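You operate a simulated robot arm through the tools that you are given. There is no shell and no other tool.

Carry out the task below with a simulated robot arm. There is one attempt and no reset: what you move stays moved.

JOB
Pile some things up. At the end: the clear tube with yellow foot is on the sieve test stand top; the white small tub with blue lid from the sieve bench top is on the sieve test stand top, with the silver bush housing from there on top of it and the brown caked flakes on top of that; whatever was shut is shut again. Leave all else as you found it, and nothing knocked over. Set down upright: small tub with blue lid, tube with yellow foot.

The check looks at the end state, three seconds after you hand in, the way a careful person would. Anything else that was tipped, shoved, dropped, spilled or broken makes it a failure. A push-on lid holds only when it is set on centred and level and pressed home; a screw cap is set on level and turned clockwise until tight.

ROBOT AND FRAMES
A 7-joint arm with a two-finger parallel gripper, fixed in place. Base frame: the origin is on the floor under the middle of its stand, x ahead of it, y to its left, z up; the work surface is at about z = 0.86. Lengths are in m, angles in rad, forces in N, time in s.
It reaches about 1.372 m from its shoulder. Its first joint turns from -2.601 to 2.601 rad. Payload 3.43 kg.
Tool frame: the origin (TCP) lies between the finger pads and is the grasp point; the fingertips stand 0.03 m ahead of it; z points along the fingers, y is the line along which they close. Largest opening 0.094 m; finger width 0.028, thickness 0.01; the body of the gripper, 0.05 by 0.096 m, starts 0.055 m behind the TCP.
Orientation is told as [roll, pitch, yaw] about the base's x, y, z axes, in that order, counted from this pose: with the fingers straight down and closing along the base's y, the tool's x points along the base's -x, its y along +y and its z along -z.

CONTROLS
- The arm moves only by the tool send_rows. Its argument "steps" is a list of rows, each an object (a shift or turn left out is 0, a gripper value left out holds the last) with "xyz": the shift along the base's x, y, z in m, a list of three; "delta_rot": the turn, a rotation vector about the base's x, y, z in rad, a list of three. In form: [{"xyz": [x, y, z], "delta_rot": [rx, ry, rz]}, ...]. A call has 1 to 20 rows; each row shifts and turns the commanded pose from where the row before left it. "grip" is the finger opening in m, from 0 to 0.094, set as the call begins (left out, the last holds). Each row takes 0.2 s and may step no farther than 0.05 m and 0.15 rad from the row before; otherwise, or with a gripper value out of range, the whole call is refused. A pose out of reach is approached as far as the arm can. The call stops where the force on the tool passes 40 N (or 10 N more than at its start, if that is more) or the arm is blocked; 0.2 s more then pass. The fingers move at their own pace (about 0.045 m/s each) and stop on an object; they squeeze with about 30 N. The grip force told is the motor's: it shows also when the fingers shut on nothing. Time passes only in rows, and 0.2 s behind the last, so rows that do not move let the fingers close. It gives the time, the measured TCP pose, the force on the tool (base axes), the opening and the grip force at its end, in the units of the frame above (readings bear some noise), with the torque about the TCP (base axes, N m) and any sound that the robot's microphone picked up.
- Cameras (640 x 400 px; columns grow to the right, rows downward): "scene" is fixed at [0.2196, 0.6513, 1.6019]; the picture's right is [0.72, -0.70, 0.00], its down [-0.64, -0.66, -0.39] and it looks along [0.27, 0.28, -0.92] (base axes); focal length 334 px, centre (320, 200). "wrist" rides on the gripper at [0.076, 0.014, -0.102] in the tool frame; the picture's right is [-0.18, 0.98, 0.00], its down [-0.75, -0.14, -0.64] and it looks along [-0.63, -0.12, 0.77] (tool axes); focal length 243 px, centre (320, 200). There is no depth. A picture from a camera that has moved, and an enlarged one, comes with that camera's place and axes in the base frame and with its lens.
- camera(camera): a new picture of that camera. The clock stands still meanwhile.
- enlarge(camera, box): a new picture of the part [left, top, right, bottom] of that camera's present view, enlarged. The clock stands still meanwhile.
- finish_job(): hands the job in; it is judged then, once.

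Places have to be worked out from the pictures, the camera data and where the tool is seen. Open the gripper and draw the arm clear of the work before you hand the job in, unless the task says otherwise.

The tools are called after ">>>" as a command line: name --argument value ..., lists and objects as JSON in quotes. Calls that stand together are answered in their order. send_rows: Moves the arm, as the interface text tells. Its arguments: {"type":"object","properties":{"steps":{"type":"array","items":{"type":"object","properties":{"xyz":{"type":"array","items":{"type":"number"}},"delta_rot":{"type":"array","items":{"type":"number"}}}}},"grip":{"type":"number"}},"required":["steps"]} The other tools are called the same way: camera (camera) takes a picture; enlarge (camera, box) takes an enlarged picture of a part of a camera's view; finish_job () hands the job in.

At the start:

```text
t: 0.0
eef_pos: [0.7028, 0.6956, 1.1728]
tool_rot: [0.002, -0.001, 0.001]
ft_force: [-0.1, 0.2, -1.0]
moment: [0.0, 0.0, -0.03]
finger_gap: 0.094
grip_force: 0.0
```

scene: 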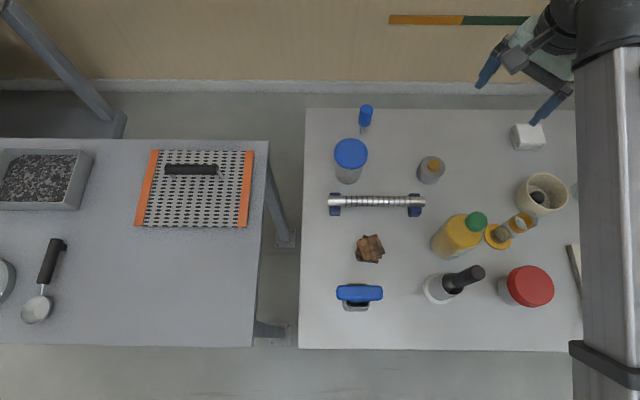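
wrist: 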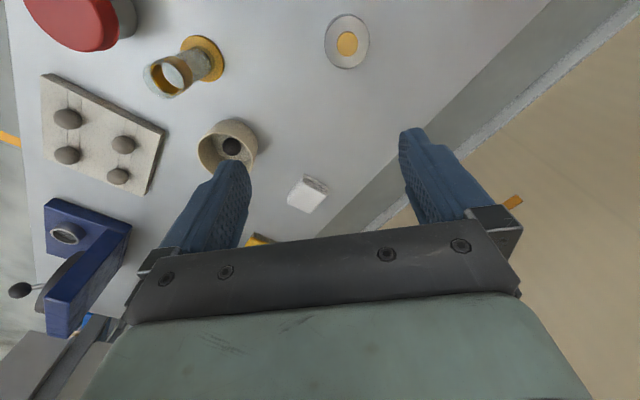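

The overview shows two tables; I'll look closer at each part to identify the tube, tub, bush housing, flakes and the test stand.

>>> enlarge --camera "scene" --box '[290, 90, 450, 190]'

>>> enlarge --camera "scene" --box '[410, 90, 600, 210]'

>>> enlarge --camera "scene" --box '[310, 180, 470, 340]'

>>> enlarge --camera "scene" --box '[410, 200, 600, 320]'

>>> enlarge --camera "scene" --box '[0, 120, 300, 350]'

>>> camera --camera "wrist"

```text
4.00 times, centred on (370, 140) of scene
camera zoom: at [0.2196, 0.6513, 1.6019], right [0.72, -0.7, 0.0], down [-0.64, -0.66, -0.39], along [0.27, 0.28, -0.92], focal length 1338 px, centre (120, 440)
```

zoom: 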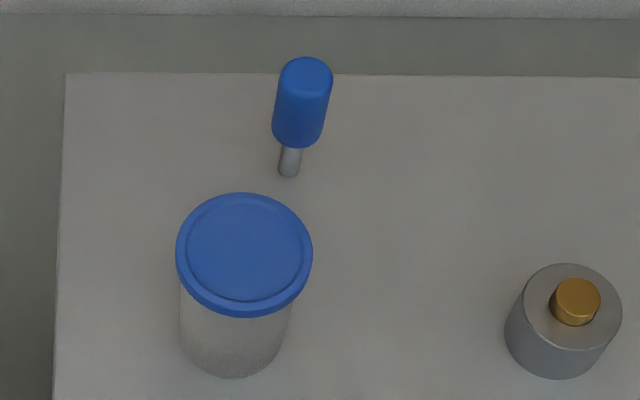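

```text
3.33 times, centred on (505, 150) of scene
camera zoom: at [0.2196, 0.6513, 1.6019], right [0.72, -0.7, 0.0], down [-0.64, -0.66, -0.39], along [0.27, 0.28, -0.92], focal length 1115 px, centre (-297, 367)
```

zoom: 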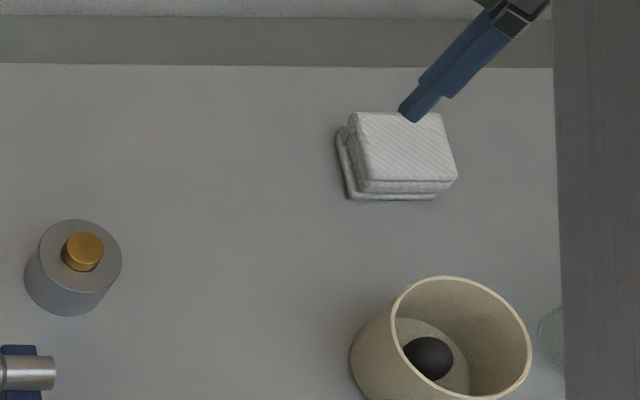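

```text
2.50 times, centred on (390, 260) of scene
camera zoom: at [0.2196, 0.6513, 1.6019], right [0.72, -0.7, 0.0], down [-0.64, -0.66, -0.39], along [0.27, 0.28, -0.92], focal length 836 px, centre (145, 50)
```

zoom: 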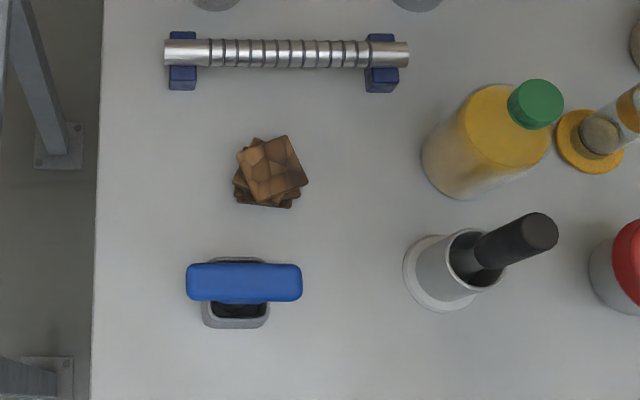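

```text
3.33 times, centred on (505, 260) of scene
camera zoom: at [0.2196, 0.6513, 1.6019], right [0.72, -0.7, 0.0], down [-0.64, -0.66, -0.39], along [0.27, 0.28, -0.92], focal length 1115 px, centre (-297, 0)
```

zoom: 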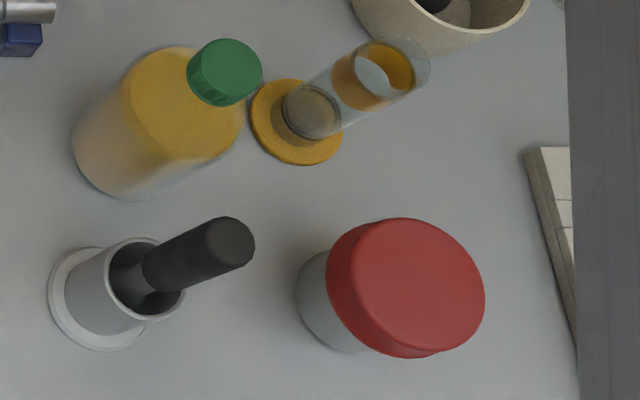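

```text
1.74 times, centred on (150, 235) of scene
camera zoom: at [0.2196, 0.6513, 1.6019], right [0.72, -0.7, 0.0], down [-0.64, -0.66, -0.39], along [0.27, 0.28, -0.92], focal length 582 px, centre (616, 139)
```

zoom: 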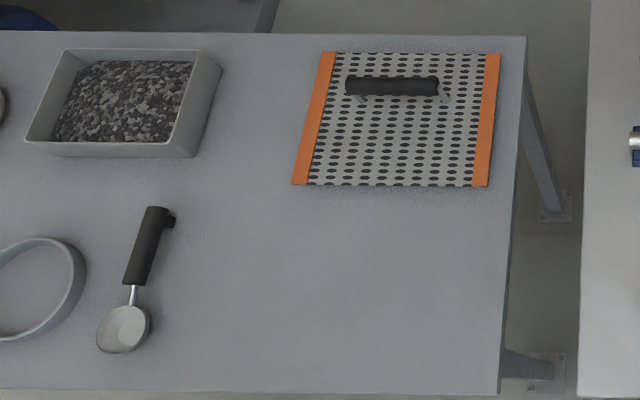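

```text
taken
camera wrist: at [0.6268, 0.7088, 1.2749], right [0.18, 0.98, 0.0], down [0.75, -0.14, 0.64], along [0.63, -0.12, -0.77], focal length 243 px, centre (320, 200)
```

wrist: 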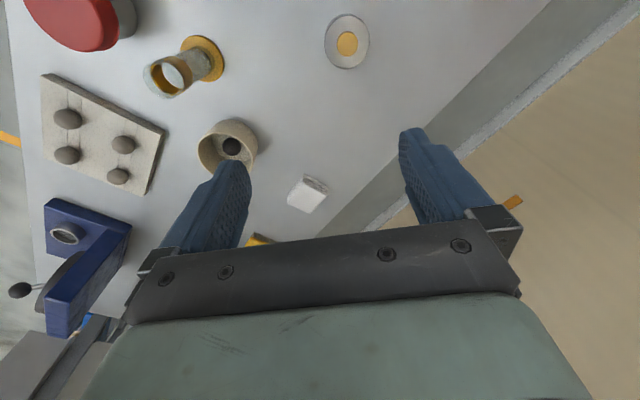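

Right table spans about (0.60,1.10),(1.12,0.58),(0.59,0.27),(0.18,0.67), turned roughly 45°; the left table has a perforated plate. I'll draw the arm up and back and turn it 45° to view the right table with the wrist camera.

>>> send_rows --steps '[{"xyz": [-0.02, -0.02, 0.03], "delta_rot": [0, 0, 0.08]}, {"xyz": [-0.03, -0.03, 0.02], "delta_rot": [0, 0, 0.08]}, {"xyz": [-0.03, -0.03, 0.02], "delta_rot": [0, 0, 0.08]}, {"xyz": [-0.03, -0.03, 0.02], "delta_rot": [0, 0, 0.08]}, {"xyz": [-0.03, -0.03, 0.02], "delta_rot": [0, 0, 0.08]}, {"xyz": [-0.03, -0.03, 0.02], "delta_rot": [0, 0, 0.08]}, {"xyz": [-0.03, -0.03, 0.02], "delta_rot": [0, 0, 0.08]}, {"xyz": [-0.03, -0.03, 0.02], "delta_rot": [0, 0, 0.08]}, {"xyz": [-0.03, -0.03, 0.02], "delta_rot": [0, 0, 0.08]}, {"xyz": [-0.03, -0.03, 0.01], "delta_rot": [0, 0, 0.06]}, {}]'

>>> camera --camera "wrist"

>>> camera --camera "scene"

```text
t: 1.8
eef_pos: [0.5371, 0.5364, 1.1714]
tool_rot: [0.008, -0.046, 0.631]
ft_force: [0.5, -0.9, 0.8]
moment: [0.0, 0.04, 0.05]
finger_gap: 0.0938
grip_force: 0.1
out of reach, approached as far as the arm can: row 3, 4, 5, 6, 7, 8, 9
stopped in row 9: the force on the tool passed its limit at 50 N (the readings are from after the stop); the commanded pose is now the measured one
```

```text
taken
camera wrist: at [0.4642, 0.4984, 1.2694], right [-0.43, 0.9, 0.02], down [0.67, 0.31, 0.67], along [0.6, 0.3, -0.74], focal length 243 px, centre (320, 200)
```

wrist: 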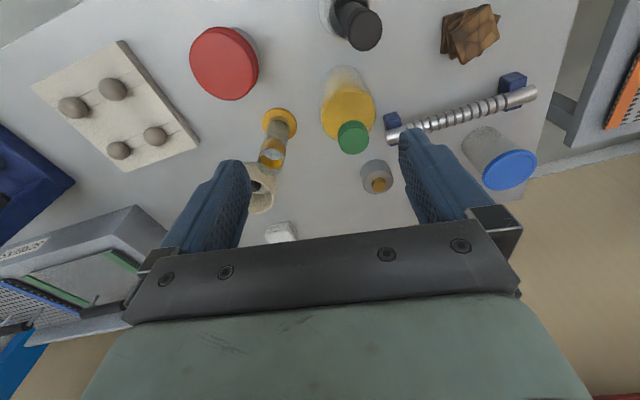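

```text
taken
```

scene: 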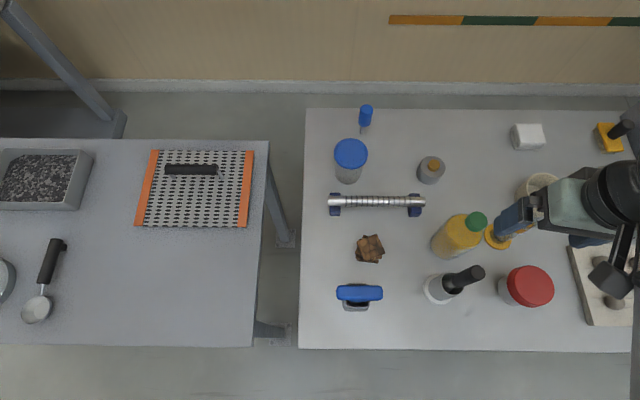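

The move stalled with the arm at (0.54,0.54,1.17), unable to climb further; I see a machine with a label off to the -y side. I'll level the tool and test a small move sideways/down to learn what's reachable.

>>> send_rows --steps '[{"xyz": [0.02, 0.0, 0.0], "delta_rot": [0, 0.0, 0]}, {"xyz": [0.02, 0.0, 0.0], "delta_rot": [0, 0.04, 0.0]}, {}]'

>>> enlarge --camera "wrist" --box '[0, 120, 200, 330]'

>>> enlarge --camera "scene" --box '[480, 80, 640, 340]'

```text
t: 2.5
eef_pos: [0.5771, 0.5382, 1.1704]
tool_rot: [0.03, -0.029, 0.627]
ft_force: [6.4, 4.1, -12.2]
moment: [0.06, 0.02, 0.08]
finger_gap: 0.0942
grip_force: 0.1
stopped in row 3: the force on the tool passed its limit at 47 N (the readings are from after the stop); the commanded pose is now the measured one
```

```text
1.90 times, centred on (100, 225) of wrist
camera zoom: at [0.5069, 0.4998, 1.2707], right [-0.43, 0.9, 0.04], down [0.69, 0.3, 0.66], along [0.59, 0.31, -0.75], focal length 462 px, centre (739, 152)
```

zoom: 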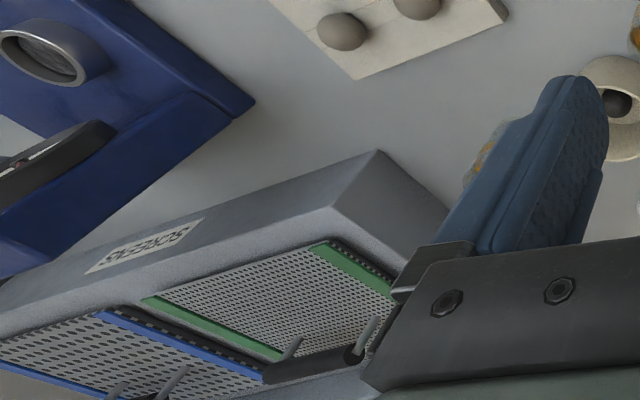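

```text
1.54 times, centred on (560, 210) of scene
camera zoom: at [0.2196, 0.6513, 1.6019], right [0.72, -0.7, 0.0], down [-0.64, -0.66, -0.39], along [0.27, 0.28, -0.92], focal length 515 px, centre (-49, 185)
```

zoom: 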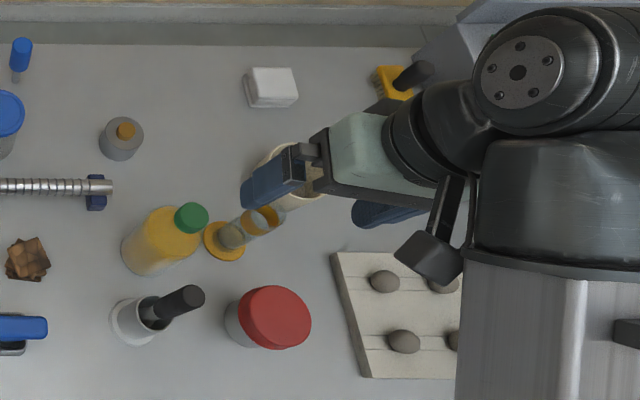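

The rack labelled SCREENS sits to the -y/+x side. I'll test whether the arm moves cleanly when going level/down rather than up, correcting the tilt.

>>> send_rows --steps '[{}, {"delta_rot": [-0.02, 0.02, 0.0]}, {"xyz": [0.0, 0.0, -0.01]}, {"xyz": [0.0, 0.0, -0.01]}, {}]'

```text
t: 3.0
eef_pos: [0.5791, 0.5386, 1.1676]
tool_rot: [0.027, -0.023, 0.625]
ft_force: [4.7, 4.1, -10.6]
moment: [0.02, -0.1, -0.06]
finger_gap: 0.0939
grip_force: 0.0
out of reach, approached as far as the arm can: row 2
stopped in row 2: the force on the tool passed its limit at 47 N (the readings are from after the stop); the commanded pose is now the measured one
```

A ~12 N residual force suggests the hand or its camera is touching the arm's own forearm when drawn in close. I'll back out toward the original pose and check that the force vanishes.

>>> send_rows --steps '[{"xyz": [0.02, 0.02, 0.0], "delta_rot": [0, 0, -0.05]}, {"xyz": [0.02, 0.02, 0.0], "delta_rot": [0, 0, -0.05]}, {}]'

>>> camera --camera "scene"

```text
t: 3.9
eef_pos: [0.6191, 0.5791, 1.1678]
tool_rot: [0.029, -0.022, 0.526]
ft_force: [-0.1, -0.6, -0.2]
moment: [0.03, -0.02, 0.01]
finger_gap: 0.0939
grip_force: 0.0
```

```text
taken
```

scene: 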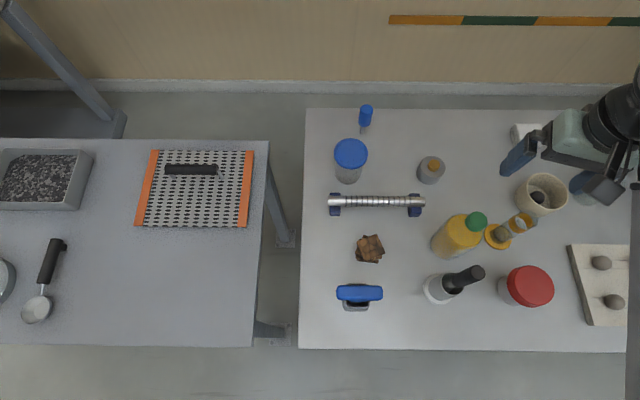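

Force is gone after backing out. Next I'll swing toward the -y side at this height, keeping the radius around 0.85 m, turning the camera to look that way.

>>> send_rows --steps '[{"xyz": [0.02, -0.03, 0.005], "delta_rot": [0, 0, -0.1]}, {"xyz": [0.02, -0.035, 0.005], "delta_rot": [-0.01, 0, -0.1]}, {"xyz": [0.02, -0.035, 0.005], "delta_rot": [-0.01, 0.02, -0.1]}, {"xyz": [0.02, -0.035, 0.005], "delta_rot": [0, 0, -0.1]}, {"xyz": [0.015, -0.035, 0.005], "delta_rot": [0, 0, -0.1]}, {"xyz": [0.015, -0.035, 0.005], "delta_rot": [0, 0, -0.1]}, {"xyz": [0.01, -0.035, 0.005], "delta_rot": [0, 0, -0.1]}, {"xyz": [0.01, -0.035, 0.005], "delta_rot": [0, 0, -0.1]}, {"xyz": [0.0, -0.035, 0.005], "delta_rot": [0, 0, -0.1]}, {}]'

>>> camera --camera "wrist"

>>> camera --camera "scene"

```text
t: 6.0
eef_pos: [0.7638, 0.2773, 1.1758]
tool_rot: [0.024, -0.005, -0.377]
ft_force: [0.5, 0.4, -0.3]
moment: [0.04, -0.01, -0.01]
finger_gap: 0.0939
grip_force: 0.0
out of reach, approached as far as the arm can: row 4, 6, 7, 8, 9
```

```text
taken
camera wrist: at [0.6973, 0.3154, 1.2783], right [0.53, 0.85, 0.02], down [0.64, -0.42, 0.64], along [0.55, -0.33, -0.77], focal length 243 px, centre (320, 200)
```

wrist: 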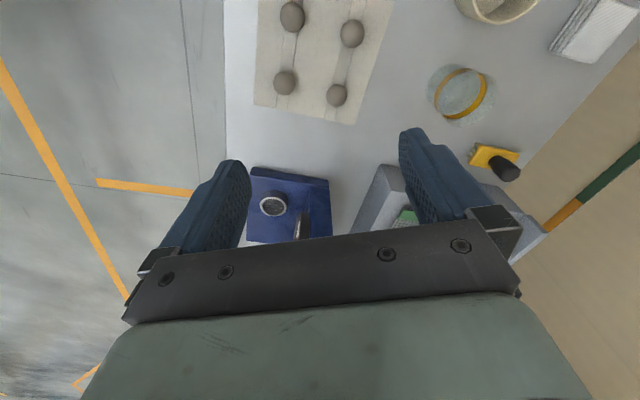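

```text
taken
```

scene: 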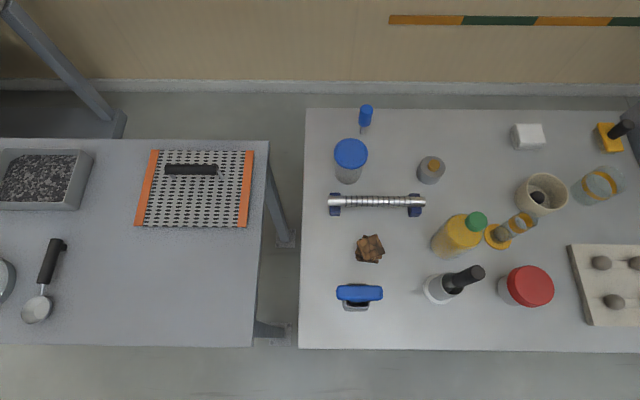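

The whole right table is now unobstructed; I'll enlarge its right part and the blocks of interest before surveying the left table.

>>> enlarge --camera "scene" --box '[480, 100, 640, 260]'

>>> enlarge --camera "scene" --box '[320, 130, 450, 280]'

>>> enlarge --camera "scene" --box '[0, 230, 140, 350]'

>>> enlarge --camera "wrist" --box '[220, 0, 640, 250]'

```text
2.50 times, centred on (560, 180) of scene
camera zoom: at [0.2196, 0.6513, 1.6019], right [0.72, -0.7, 0.0], down [-0.64, -0.66, -0.39], along [0.27, 0.28, -0.92], focal length 836 px, centre (-280, 250)
```

zoom: 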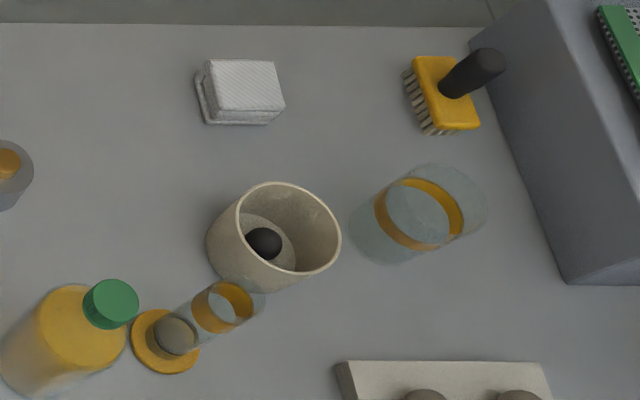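

```text
2.67 times, centred on (385, 205) of scene
camera zoom: at [0.2196, 0.6513, 1.6019], right [0.72, -0.7, 0.0], down [-0.64, -0.66, -0.39], along [0.27, 0.28, -0.92], focal length 892 px, centre (147, 187)
```

zoom: 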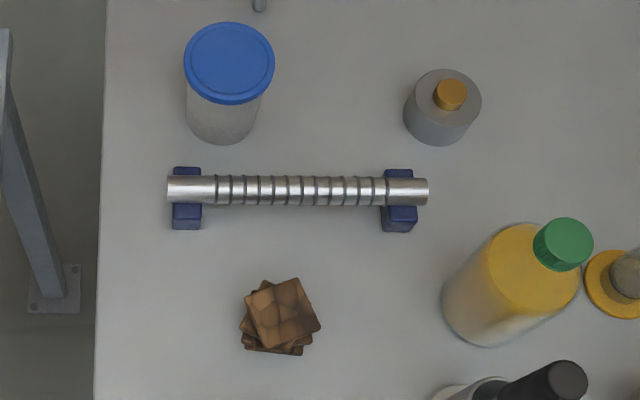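

```text
3.33 times, centred on (70, 290) of scene
camera zoom: at [0.2196, 0.6513, 1.6019], right [0.72, -0.7, 0.0], down [-0.64, -0.66, -0.39], along [0.27, 0.28, -0.92], focal length 1115 px, centre (1153, -100)
```

zoom: 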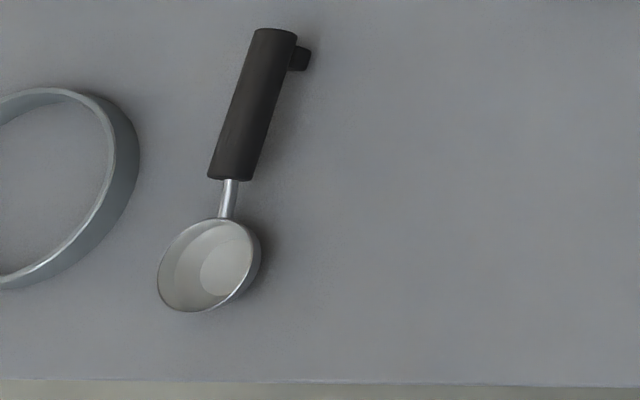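

```text
1.52 times, centred on (430, 125) of wrist
camera zoom: at [0.6973, 0.3154, 1.2783], right [0.53, 0.85, 0.02], down [0.64, -0.42, 0.64], along [0.55, -0.33, -0.77], focal length 370 px, centre (152, 314)
```

zoom: 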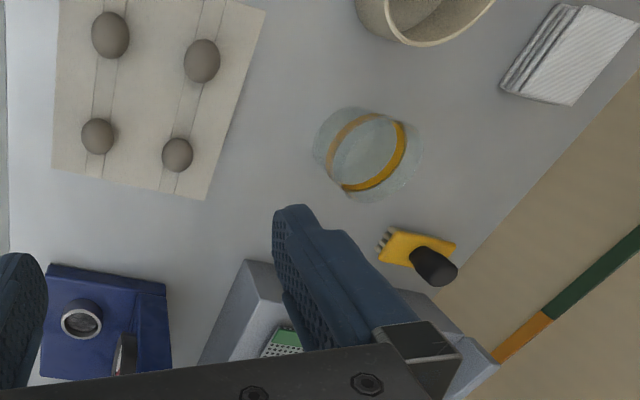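

Bench A appears clear of any second tub. Next I swing the arm along an arc at ~0.86 m radius toward the left table to survey it with the wrist camera.

>>> send_rows --steps '[{"xyz": [-0.009, 0.043, 0], "delta_rot": [0, 0, 0.09]}, {"xyz": [-0.009, 0.044, 0], "delta_rot": [0, 0, 0.09]}, {"xyz": [-0.011, 0.043, 0], "delta_rot": [0, 0, 0.09]}, {"xyz": [-0.014, 0.043, 0], "delta_rot": [0, 0, 0.09]}, {"xyz": [-0.017, 0.043, 0], "delta_rot": [0, 0, 0.09]}, {"xyz": [-0.026, 0.036, 0], "delta_rot": [0, 0, 0.09]}, {"xyz": [-0.029, 0.035, 0], "delta_rot": [0, 0, 0.09]}, {"xyz": [-0.03, 0.033, 0], "delta_rot": [0, 0, 0.09]}, {"xyz": [-0.032, 0.032, 0], "delta_rot": [0, 0, 0.09]}, {"xyz": [-0.034, 0.03, 0], "delta_rot": [0, 0, 0.09]}, {"xyz": [-0.035, 0.028, 0], "delta_rot": [0, 0, 0.09]}, {"xyz": [-0.037, 0.026, 0], "delta_rot": [0, 0, 0.09]}, {"xyz": [-0.038, 0.024, 0], "delta_rot": [0, 0, 0.09]}, {"xyz": [-0.039, 0.022, 0], "delta_rot": [0, 0, 0.09]}, {"xyz": [-0.041, 0.02, 0], "delta_rot": [0, 0, 0.09]}, {"xyz": [-0.041, 0.018, 0], "delta_rot": [0, 0, 0.09]}, {"xyz": [-0.042, 0.016, 0], "delta_rot": [0, 0, 0.09]}, {"xyz": [-0.043, 0.014, 0], "delta_rot": [0, 0, 0.09]}, {"xyz": [-0.044, 0.011, 0], "delta_rot": [0, 0, 0.09]}, {"xyz": [-0.044, 0.009, 0], "delta_rot": [0, 0, 0.09]}]'

>>> camera --camera "wrist"

>>> camera --camera "scene"

```text
t: 10.2
eef_pos: [0.1478, 0.8466, 1.1774]
tool_rot: [0.015, 0.002, 1.428]
ft_force: [0.6, -0.4, 0.2]
moment: [0.01, 0.02, 0.01]
finger_gap: 0.094
grip_force: 0.0
```

```text
taken
camera wrist: at [0.1251, 0.7734, 1.2801], right [-0.95, 0.32, 0.01], down [0.26, 0.73, 0.64], along [0.19, 0.61, -0.77], focal length 243 px, centre (320, 200)
```

wrist: 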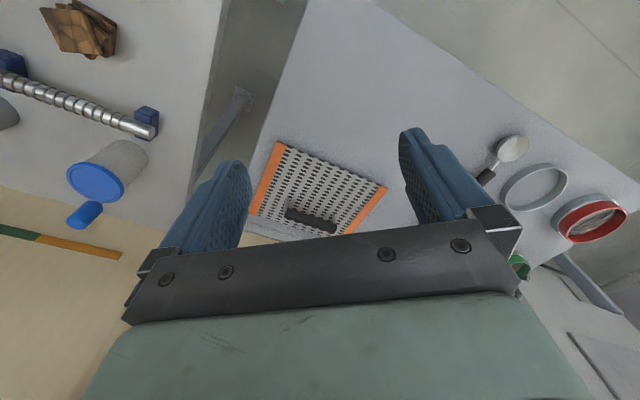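

```text
taken
```

scene: 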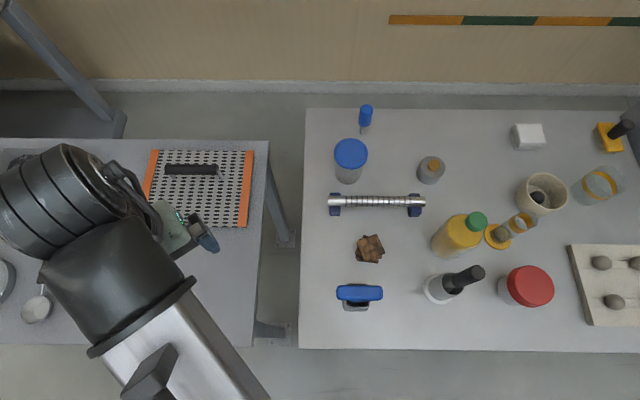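

Table B carries the orange screen, scoop, rings and more on its far side; I'll continue the arc to see the remaining part of it.

>>> send_rows --steps '[{"xyz": [-0.045, 0.007, 0], "delta_rot": [0, 0, 0.06]}, {"xyz": [-0.045, 0.005, 0], "delta_rot": [0, 0, 0.06]}, {"xyz": [-0.045, 0.003, 0], "delta_rot": [0, 0, 0.06]}, {"xyz": [-0.045, 0.001, 0], "delta_rot": [0, 0, 0.06]}, {"xyz": [-0.045, -0.002, 0], "delta_rot": [0, 0, 0.06]}, {"xyz": [-0.045, -0.004, 0], "delta_rot": [0, 0, 0.06]}, {"xyz": [-0.045, -0.006, 0], "delta_rot": [0, 0, 0.06]}, {"xyz": [-0.045, -0.008, 0], "delta_rot": [0, 0, 0.06]}, {"xyz": [-0.044, -0.011, 0], "delta_rot": [0, 0, 0.06]}, {"xyz": [-0.043, -0.013, 0], "delta_rot": [0, 0, 0.06]}, {"xyz": [-0.042, -0.015, 0], "delta_rot": [0, 0, 0.06]}, {}]'

>>> camera --camera "wrist"

>>> camera --camera "scene"

```text
t: 12.8
eef_pos: [-0.3394, 0.8029, 1.1764]
tool_rot: [0.014, 0.002, 2.088]
ft_force: [-0.1, 0.4, -0.3]
moment: [-0.01, 0.01, -0.03]
finger_gap: 0.094
grip_force: 0.1
```

```text
taken
camera wrist: at [-0.3118, 0.7311, 1.2795], right [-0.95, -0.33, 0.01], down [-0.24, 0.73, 0.64], along [-0.22, 0.6, -0.77], focal length 243 px, centre (320, 200)
```

wrist: 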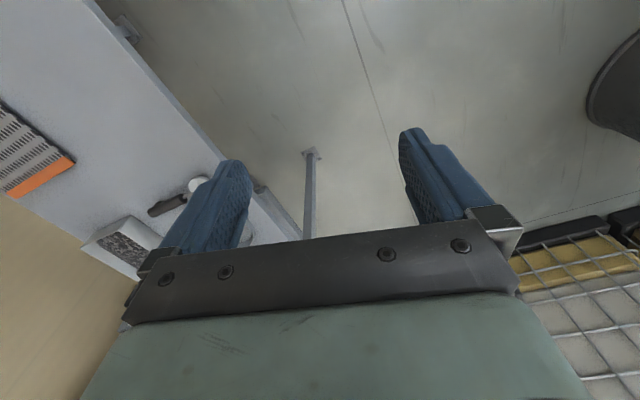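

```text
taken
```

scene: 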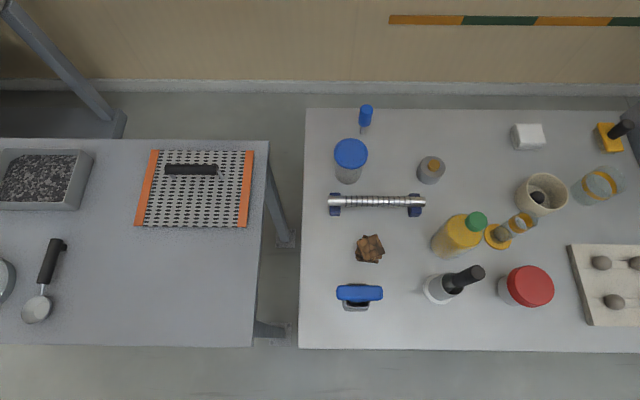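

The fingers block the far end of table B here; I'll go back a bit along the arc and yaw to bring that end between the fingers.

>>> send_rows --steps '[{"xyz": [0.042, 0.015, 0], "delta_rot": [0, 0, -0.02]}, {"xyz": [0.043, 0.013, 0], "delta_rot": [0, 0, -0.02]}, {"xyz": [0.044, 0.011, 0], "delta_rot": [0, 0, -0.02]}, {"xyz": [0.045, 0.008, 0], "delta_rot": [0, 0, -0.02]}, {"xyz": [0.045, 0.006, 0], "delta_rot": [0, 0, -0.02]}, {"xyz": [0.045, 0.004, 0], "delta_rot": [0, 0, -0.02]}, {"xyz": [0.045, 0.002, 0], "delta_rot": [0, 0, -0.02]}, {"xyz": [0.045, -0.001, 0], "delta_rot": [0, 0, -0.02]}, {}]'

>>> camera --camera "wrist"

```text
t: 14.6
eef_pos: [-0.0048, 0.8658, 1.1787]
tool_rot: [0.017, -0.002, 1.934]
ft_force: [4.3, 3.6, -7.2]
moment: [0.09, 0.64, 0.38]
finger_gap: 0.0938
grip_force: 0.1
stopped in row 8: the force on the tool passed its limit at 43 N (the readings are from after the stop); the commanded pose is now the measured one
```

```text
taken
camera wrist: at [0.011, 0.788, 1.2811], right [-0.98, -0.18, 0.02], down [-0.13, 0.76, 0.64], along [-0.13, 0.63, -0.77], focal length 243 px, centre (320, 200)
```

wrist: 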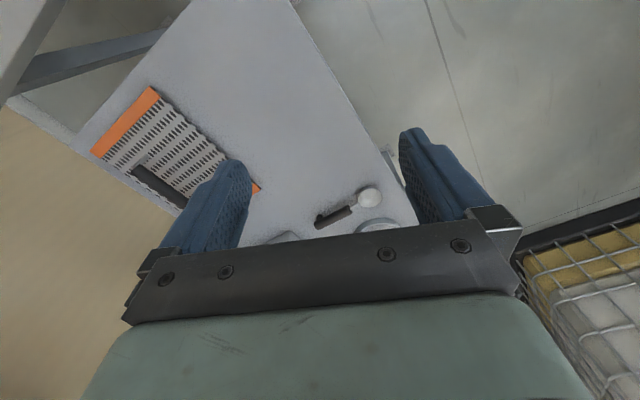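

Contact with the arm's own link appears again at this turn; I'll unwind the yaw a bit and extend outward to release it, then look again.

>>> send_rows --steps '[{"xyz": [0.0, 0.01, 0], "delta_rot": [0, 0, -0.08]}, {"xyz": [0.0, 0.02, 0], "delta_rot": [0, 0, -0.08]}, {"xyz": [0.0, 0.03, 0], "delta_rot": [0, 0, 0.0]}, {}]'

>>> camera --camera "scene"

>>> camera --camera "wrist"

```text
t: 15.6
eef_pos: [-0.004, 0.9245, 1.1795]
tool_rot: [0.016, -0.002, 1.774]
ft_force: [0.0, 0.0, 0.0]
moment: [-0.01, 0.01, 0.0]
finger_gap: 0.0941
grip_force: 0.1
```

```text
taken
```

scene: 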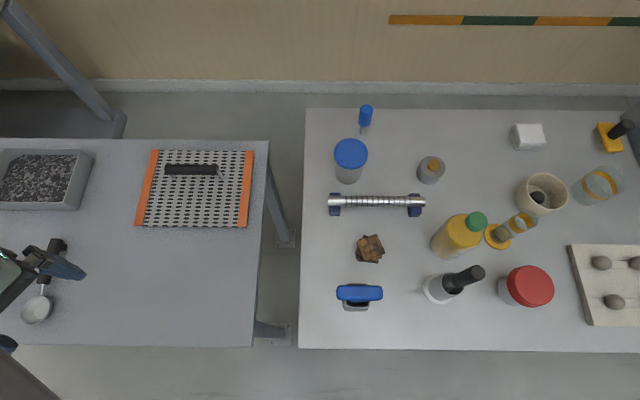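

```text
taken
camera wrist: at [-0.0004, 0.8465, 1.281], right [-1.0, -0.02, 0.01], down [0.0, 0.77, 0.64], along [-0.02, 0.64, -0.77], focal length 243 px, centre (320, 200)
```

wrist: 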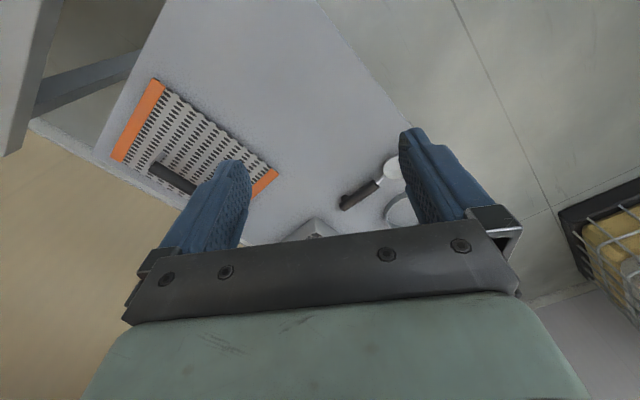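

Force is clear again. I'll extend over table B's far end to see what stands there.

>>> send_rows --steps '[{"xyz": [-0.03, 0.03, 0], "delta_rot": [0, 0, 0.03]}, {"xyz": [-0.03, 0.03, 0], "delta_rot": [0, 0, 0.03]}, {"xyz": [-0.03, 0.03, 0], "delta_rot": [0, 0, 0.03]}, {"xyz": [-0.03, 0.03, 0], "delta_rot": [0, 0, 0.03]}, {"xyz": [-0.03, 0.03, 0], "delta_rot": [0, 0, 0.03]}, {"xyz": [-0.03, 0.02, 0], "delta_rot": [0, 0, 0.03]}, {}]'

>>> camera --camera "wrist"

```text
t: 17.2
eef_pos: [-0.182, 1.0862, 1.1744]
tool_rot: [0.014, -0.002, 1.952]
ft_force: [0.1, 0.3, 0.2]
moment: [0.0, -0.04, 0.0]
finger_gap: 0.0941
grip_force: 0.1
out of reach, approached as far as the arm can: row 6
```

```text
taken
camera wrist: at [-0.165, 1.0098, 1.2772], right [-0.98, -0.2, 0.01], down [-0.14, 0.75, 0.64], along [-0.14, 0.63, -0.77], focal length 243 px, centre (320, 200)
```

wrist: 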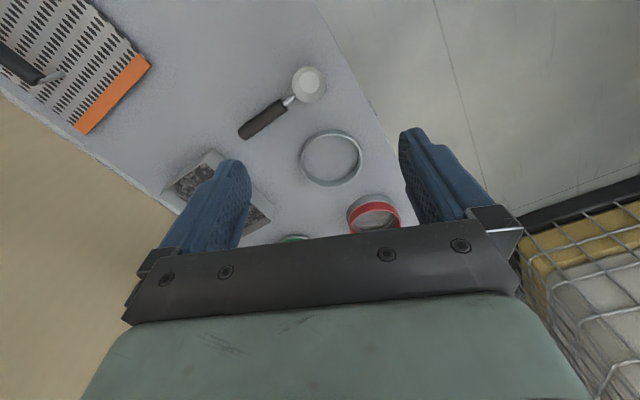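

Table B's far end holds only sieves and a tray, and its far part is out of reach, so B (legs, screen, sieves) is the test stand and the right table is the bench with tub, housing and flakes. I'll swing back over the bench for close looks at those items.

>>> send_rows --steps '[{"xyz": [0.045, -0.015, 0], "delta_rot": [0, 0, -0.05]}, {"xyz": [0.043, -0.015, 0], "delta_rot": [0, 0, -0.05]}, {"xyz": [0.041, -0.017, 0], "delta_rot": [0, 0, -0.05]}, {"xyz": [0.041, -0.019, 0], "delta_rot": [0, 0, -0.05]}, {"xyz": [0.038, -0.02, 0], "delta_rot": [0, 0, -0.05]}, {"xyz": [0.037, -0.022, 0], "delta_rot": [0, 0, -0.05]}, {"xyz": [0.036, -0.023, 0], "delta_rot": [0, 0, -0.05]}, {"xyz": [0.035, -0.0145, 0], "delta_rot": [0, 0, -0.05]}, {"xyz": [0.036, -0.0055, 0], "delta_rot": [0, 0, -0.05]}, {"xyz": [0.036, -0.0075, 0], "delta_rot": [0, 0, -0.05]}, {"xyz": [0.035, -0.0085, 0], "delta_rot": [0, 0, -0.05]}, {"xyz": [0.035, -0.01, 0], "delta_rot": [0, 0, -0.05]}, {"xyz": [0.035, -0.011, 0], "delta_rot": [0, 0, -0.05]}, {"xyz": [0.034, -0.013, 0], "delta_rot": [0, 0, -0.05]}, {"xyz": [0.034, -0.014, 0], "delta_rot": [0, 0, -0.05]}, {"xyz": [0.033, -0.015, 0], "delta_rot": [0, 0, -0.05]}, {"xyz": [0.0325, -0.016, 0], "delta_rot": [0, 0, -0.05]}, {"xyz": [0.0315, -0.018, 0], "delta_rot": [0, 0, -0.05]}, {"xyz": [0.032, -0.019, 0], "delta_rot": [0, 0, -0.05]}, {"xyz": [0.03, -0.02, 0], "delta_rot": [0, 0, -0.05]}]'

>>> camera --camera "wrist"

```text
t: 21.4
eef_pos: [0.5357, 0.7818, 1.1773]
tool_rot: [0.016, -0.002, 0.954]
ft_force: [0.1, 0.1, 0.4]
moment: [-0.01, 0.0, 0.02]
finger_gap: 0.094
grip_force: 0.0
```

```text
taken
camera wrist: at [0.4826, 0.7266, 1.2789], right [-0.7, 0.72, 0.01], down [0.56, 0.53, 0.64], along [0.45, 0.45, -0.77], focal length 243 px, centre (320, 200)
```

wrist: 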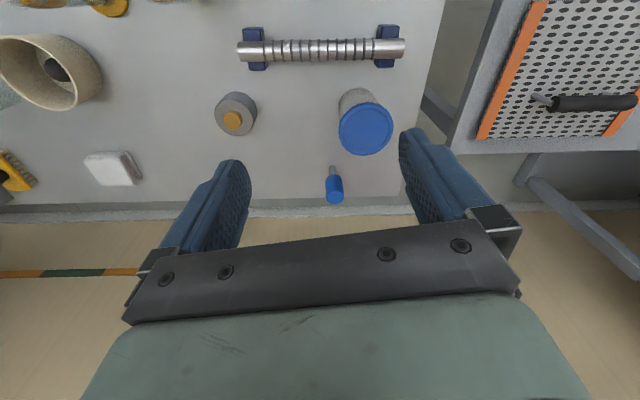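

The tub, housing and shaft are all in view; I'll enlarge them for shape and position.

>>> enlarge --camera "wrist" --box '[320, 70, 420, 170]'

>>> enlarge --camera "wrist" --box '[190, 70, 290, 160]'

```text
4.00 times, centred on (370, 120) of wrist
camera zoom: at [0.4826, 0.7266, 1.2789], right [-0.7, 0.72, 0.01], down [0.56, 0.53, 0.64], along [0.45, 0.45, -0.77], focal length 970 px, centre (120, 520)
```

zoom: 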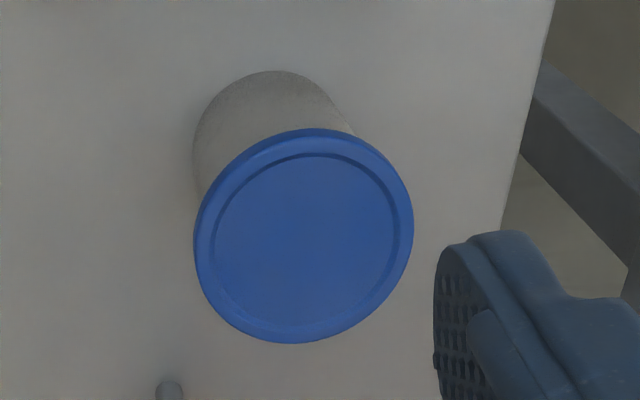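

```text
4.44 times, centred on (240, 115) of wrist
camera zoom: at [0.4826, 0.7266, 1.2789], right [-0.7, 0.72, 0.01], down [0.56, 0.53, 0.64], along [0.45, 0.45, -0.77], focal length 1078 px, centre (676, 578)
```

zoom: 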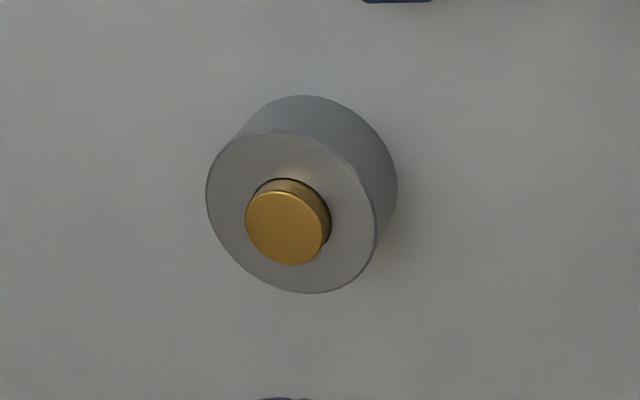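

Tub centre ≈ (0.543, 0.880) with lid Ø≈0.078 and top ≈0.945; housing ≈ (0.684, 0.734), Ø≈0.06, ≈0.04 tall with a brass pin. I'll do the tube first: move above it at about (0.667, 0.527) with yaw ~1.0 for a look.

>>> send_rows --steps '[{"xyz": [0.016, -0.032, -0.006], "delta_rot": [-0.016, 0.0, 0.0]}, {"xyz": [0.016, -0.032, -0.006]}, {"xyz": [0.016, -0.032, -0.006]}, {"xyz": [0.016, -0.032, -0.006]}, {"xyz": [0.016, -0.032, -0.006]}, {"xyz": [0.017, -0.032, -0.006]}, {"xyz": [0.017, -0.032, -0.006]}, {"xyz": [0.017, -0.031, -0.006]}, {}]'

>>> camera --camera "wrist"

>>> camera --camera "scene"

```text
t: 23.4
eef_pos: [0.6685, 0.5265, 1.126]
tool_rot: [0.006, 0.013, 0.955]
ft_force: [-0.2, 0.1, 0.5]
moment: [0.02, 0.02, 0.02]
finger_gap: 0.094
grip_force: 0.0
```

```text
taken
camera wrist: at [0.6141, 0.4726, 1.2296], right [-0.7, 0.72, 0.0], down [0.56, 0.54, 0.63], along [0.45, 0.44, -0.77], focal length 243 px, centre (320, 200)
```

wrist: 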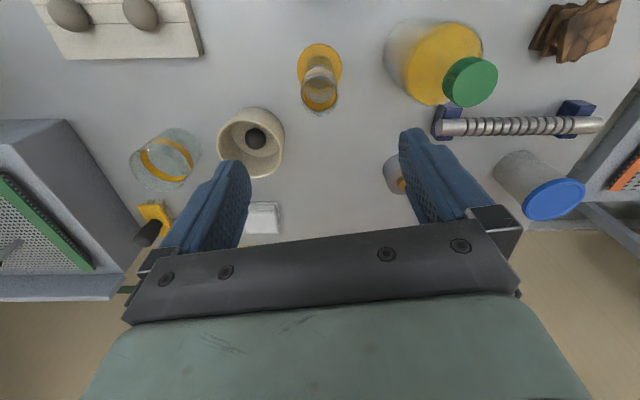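

```text
taken
```

scene: 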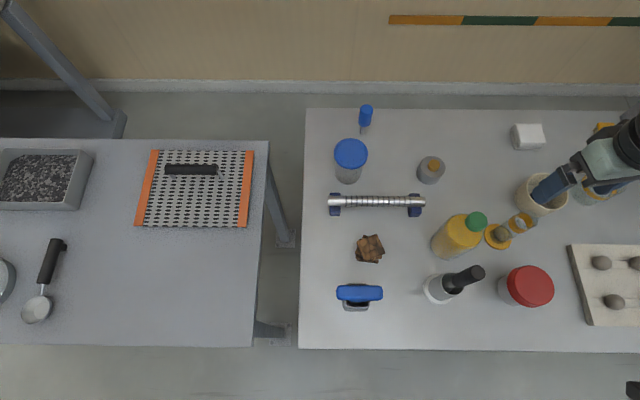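

Tube appears on the tool axis line; I'll enlarge it for a precise fix.

>>> enlarge --camera "wrist" --box '[260, 30, 380, 130]'

>>> enlarge --camera "wrist" --box '[500, 0, 640, 90]'

```text
4.00 times, centred on (320, 80) of wrist
camera zoom: at [0.6141, 0.4726, 1.2296], right [-0.7, 0.72, 0.0], down [0.56, 0.54, 0.63], along [0.45, 0.44, -0.77], focal length 970 px, centre (320, 680)
```

zoom: 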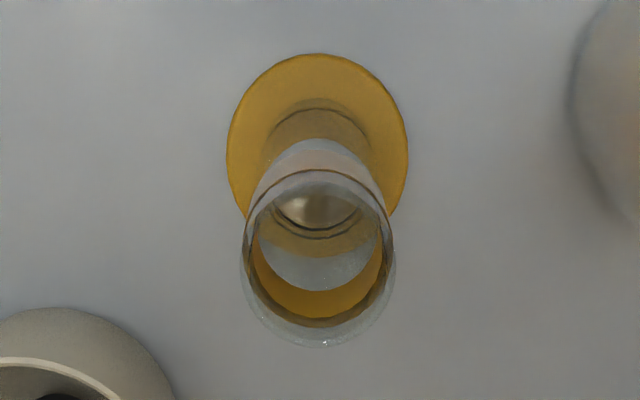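

```text
4.44 times, centred on (570, 45) of wrist
camera zoom: at [0.6141, 0.4726, 1.2296], right [-0.7, 0.72, 0.0], down [0.56, 0.54, 0.63], along [0.45, 0.44, -0.77], focal length 1078 px, centre (-791, 889)
```

zoom: 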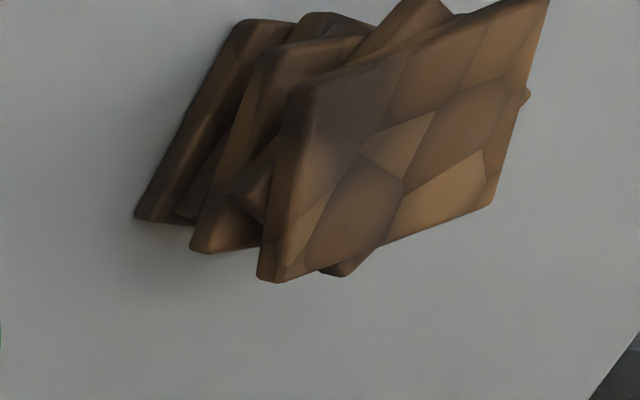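

Tube estimate ≈ (0.663, 0.521), Ø0.035, top ≈0.985. I'll level the tool, narrow the fingers to 0.07, move over it and descend to z=1.04 for a closer check.

>>> send_rows --grip 0.07 --steps '[{"xyz": [-0.005, -0.006, -0.02], "delta_rot": [0.007, -0.012, 0.0]}, {"xyz": [0, 0, -0.02]}, {"xyz": [0, 0, -0.02]}, {"xyz": [0, 0, -0.02]}, {}, {}]'

>>> camera --camera "wrist"

>>> enlarge --camera "scene" --box '[440, 140, 640, 290]'

```text
t: 24.8
eef_pos: [0.6629, 0.5192, 1.0479]
tool_rot: [0.0, -0.001, 0.954]
ft_force: [0.1, 1.0, -0.3]
moment: [-0.03, -0.04, 0.03]
finger_gap: 0.0702
grip_force: 0.0
```

```text
taken
camera wrist: at [0.6073, 0.4654, 1.1496], right [-0.7, 0.72, 0.0], down [0.55, 0.53, 0.64], along [0.46, 0.45, -0.77], focal length 243 px, centre (320, 200)
```

wrist: 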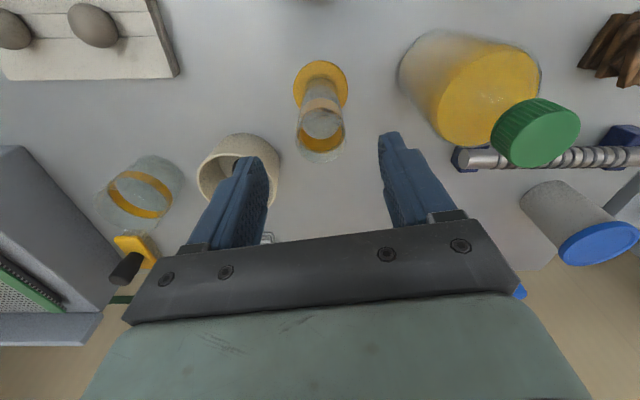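

```text
2.67 times, centred on (540, 215) of scene
camera zoom: at [0.2196, 0.6513, 1.6019], right [0.72, -0.7, 0.0], down [-0.64, -0.66, -0.39], along [0.27, 0.28, -0.92], focal length 892 px, centre (-267, 160)
```

zoom: 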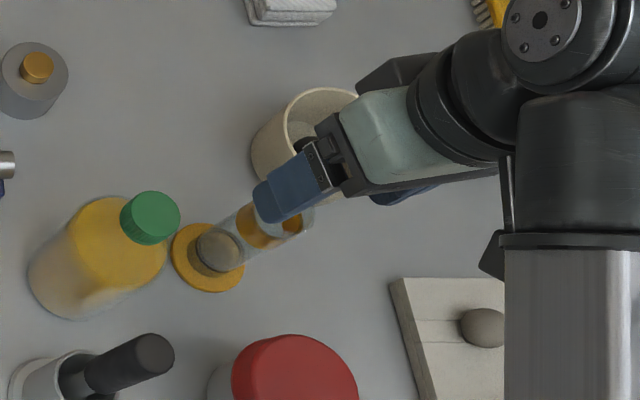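

Level now. Enlarging to check the alignment of the tube with the tool axis (expected at u=320, v≈89 at the foot and ≈136 at the rim).

>>> enlarge --camera "wrist" --box '[260, 50, 380, 170]'

```text
3.33 times, centred on (320, 110) of wrist
camera zoom: at [0.6073, 0.4654, 1.1496], right [-0.7, 0.72, 0.0], down [0.55, 0.53, 0.64], along [0.46, 0.45, -0.77], focal length 809 px, centre (320, 500)
```

zoom: 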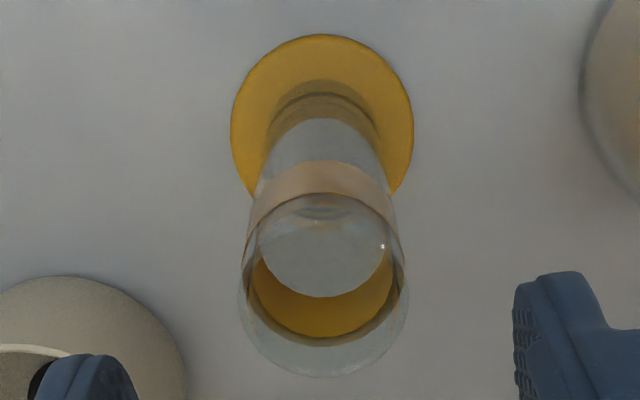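

The tube is centred within ~2 mm. I'll descend straight to TCP z≈0.95 and close gently on the tube.

>>> send_rows --steps '[{"xyz": [0.001, 0.0015, -0.02]}, {"xyz": [0, 0, -0.02]}, {"xyz": [0, 0, -0.02]}, {"xyz": [0, 0, -0.02]}, {"xyz": [0, 0, -0.018]}, {}]'

>>> camera --camera "wrist"

```text
t: 26.2
eef_pos: [0.6656, 0.5219, 0.9495]
tool_rot: [0.0, -0.002, 0.955]
ft_force: [-1.2, -0.5, 0.1]
moment: [0.03, -0.01, 0.02]
finger_gap: 0.07
grip_force: 0.1
```

```text
taken
camera wrist: at [0.6102, 0.4678, 1.0519], right [-0.7, 0.72, 0.0], down [0.55, 0.53, 0.64], along [0.46, 0.45, -0.77], focal length 243 px, centre (320, 200)
```

wrist: 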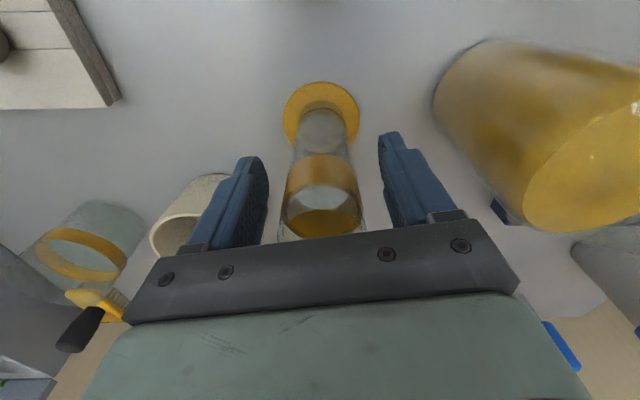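

Tube is between the fingers with clearance. Closing now and letting the fingers settle.

>>> send_rows --grip 0.02 --steps '[{}, {}, {}, {}, {}]'

>>> camera --camera "wrist"

```text
t: 27.4
eef_pos: [0.6656, 0.522, 0.9501]
tool_rot: [-0.001, -0.003, 0.955]
ft_force: [0.0, -0.6, -0.5]
moment: [-0.04, 0.04, -0.01]
finger_gap: 0.037
grip_force: 30.1
```

```text
taken
camera wrist: at [0.6102, 0.4678, 1.052], right [-0.7, 0.72, 0.0], down [0.55, 0.53, 0.64], along [0.46, 0.45, -0.77], focal length 243 px, centre (320, 200)
```

wrist: 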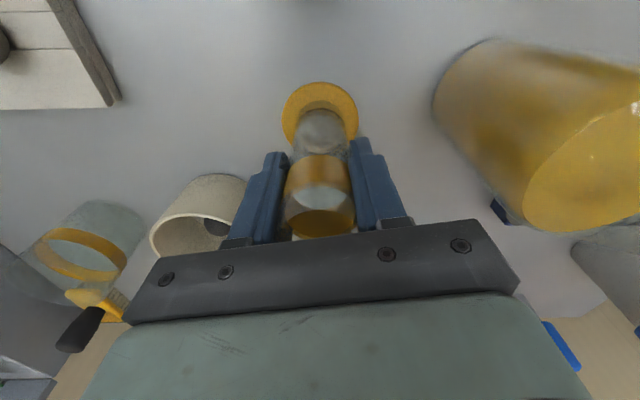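

Held at 0.037 m with 30 N. Lifting slowly straight up to z≈1.15.

>>> send_rows --steps '[{"xyz": [0, 0, 0.01]}, {"xyz": [0, 0, 0.015]}, {"xyz": [0, 0, 0.025]}, {"xyz": [0, 0, 0.03]}, {"xyz": [0, 0, 0.03]}, {"xyz": [0, 0, 0.03]}, {"xyz": [0, 0, 0.03]}, {"xyz": [0, 0, 0.02]}, {"xyz": [0, 0, 0.01]}, {}]'

>>> camera --camera "wrist"

>>> camera --camera "scene"

```text
t: 29.6
eef_pos: [0.665, 0.5231, 1.1499]
tool_rot: [0.0, 0.001, 0.954]
ft_force: [0.2, -0.3, -0.8]
moment: [0.01, 0.01, 0.02]
finger_gap: 0.037
grip_force: 29.9
```

```text
taken
camera wrist: at [0.6096, 0.4688, 1.2518], right [-0.7, 0.72, 0.0], down [0.55, 0.53, 0.64], along [0.46, 0.45, -0.77], focal length 243 px, centre (320, 200)
```

wrist: 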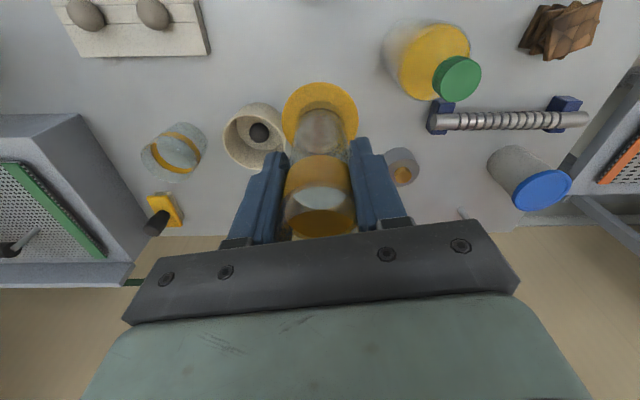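

```text
taken
```

scene: 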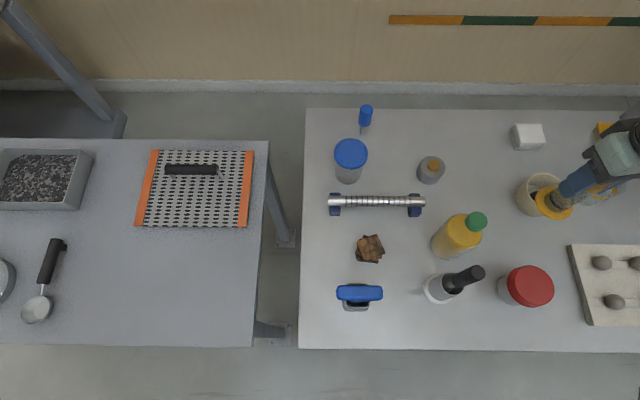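

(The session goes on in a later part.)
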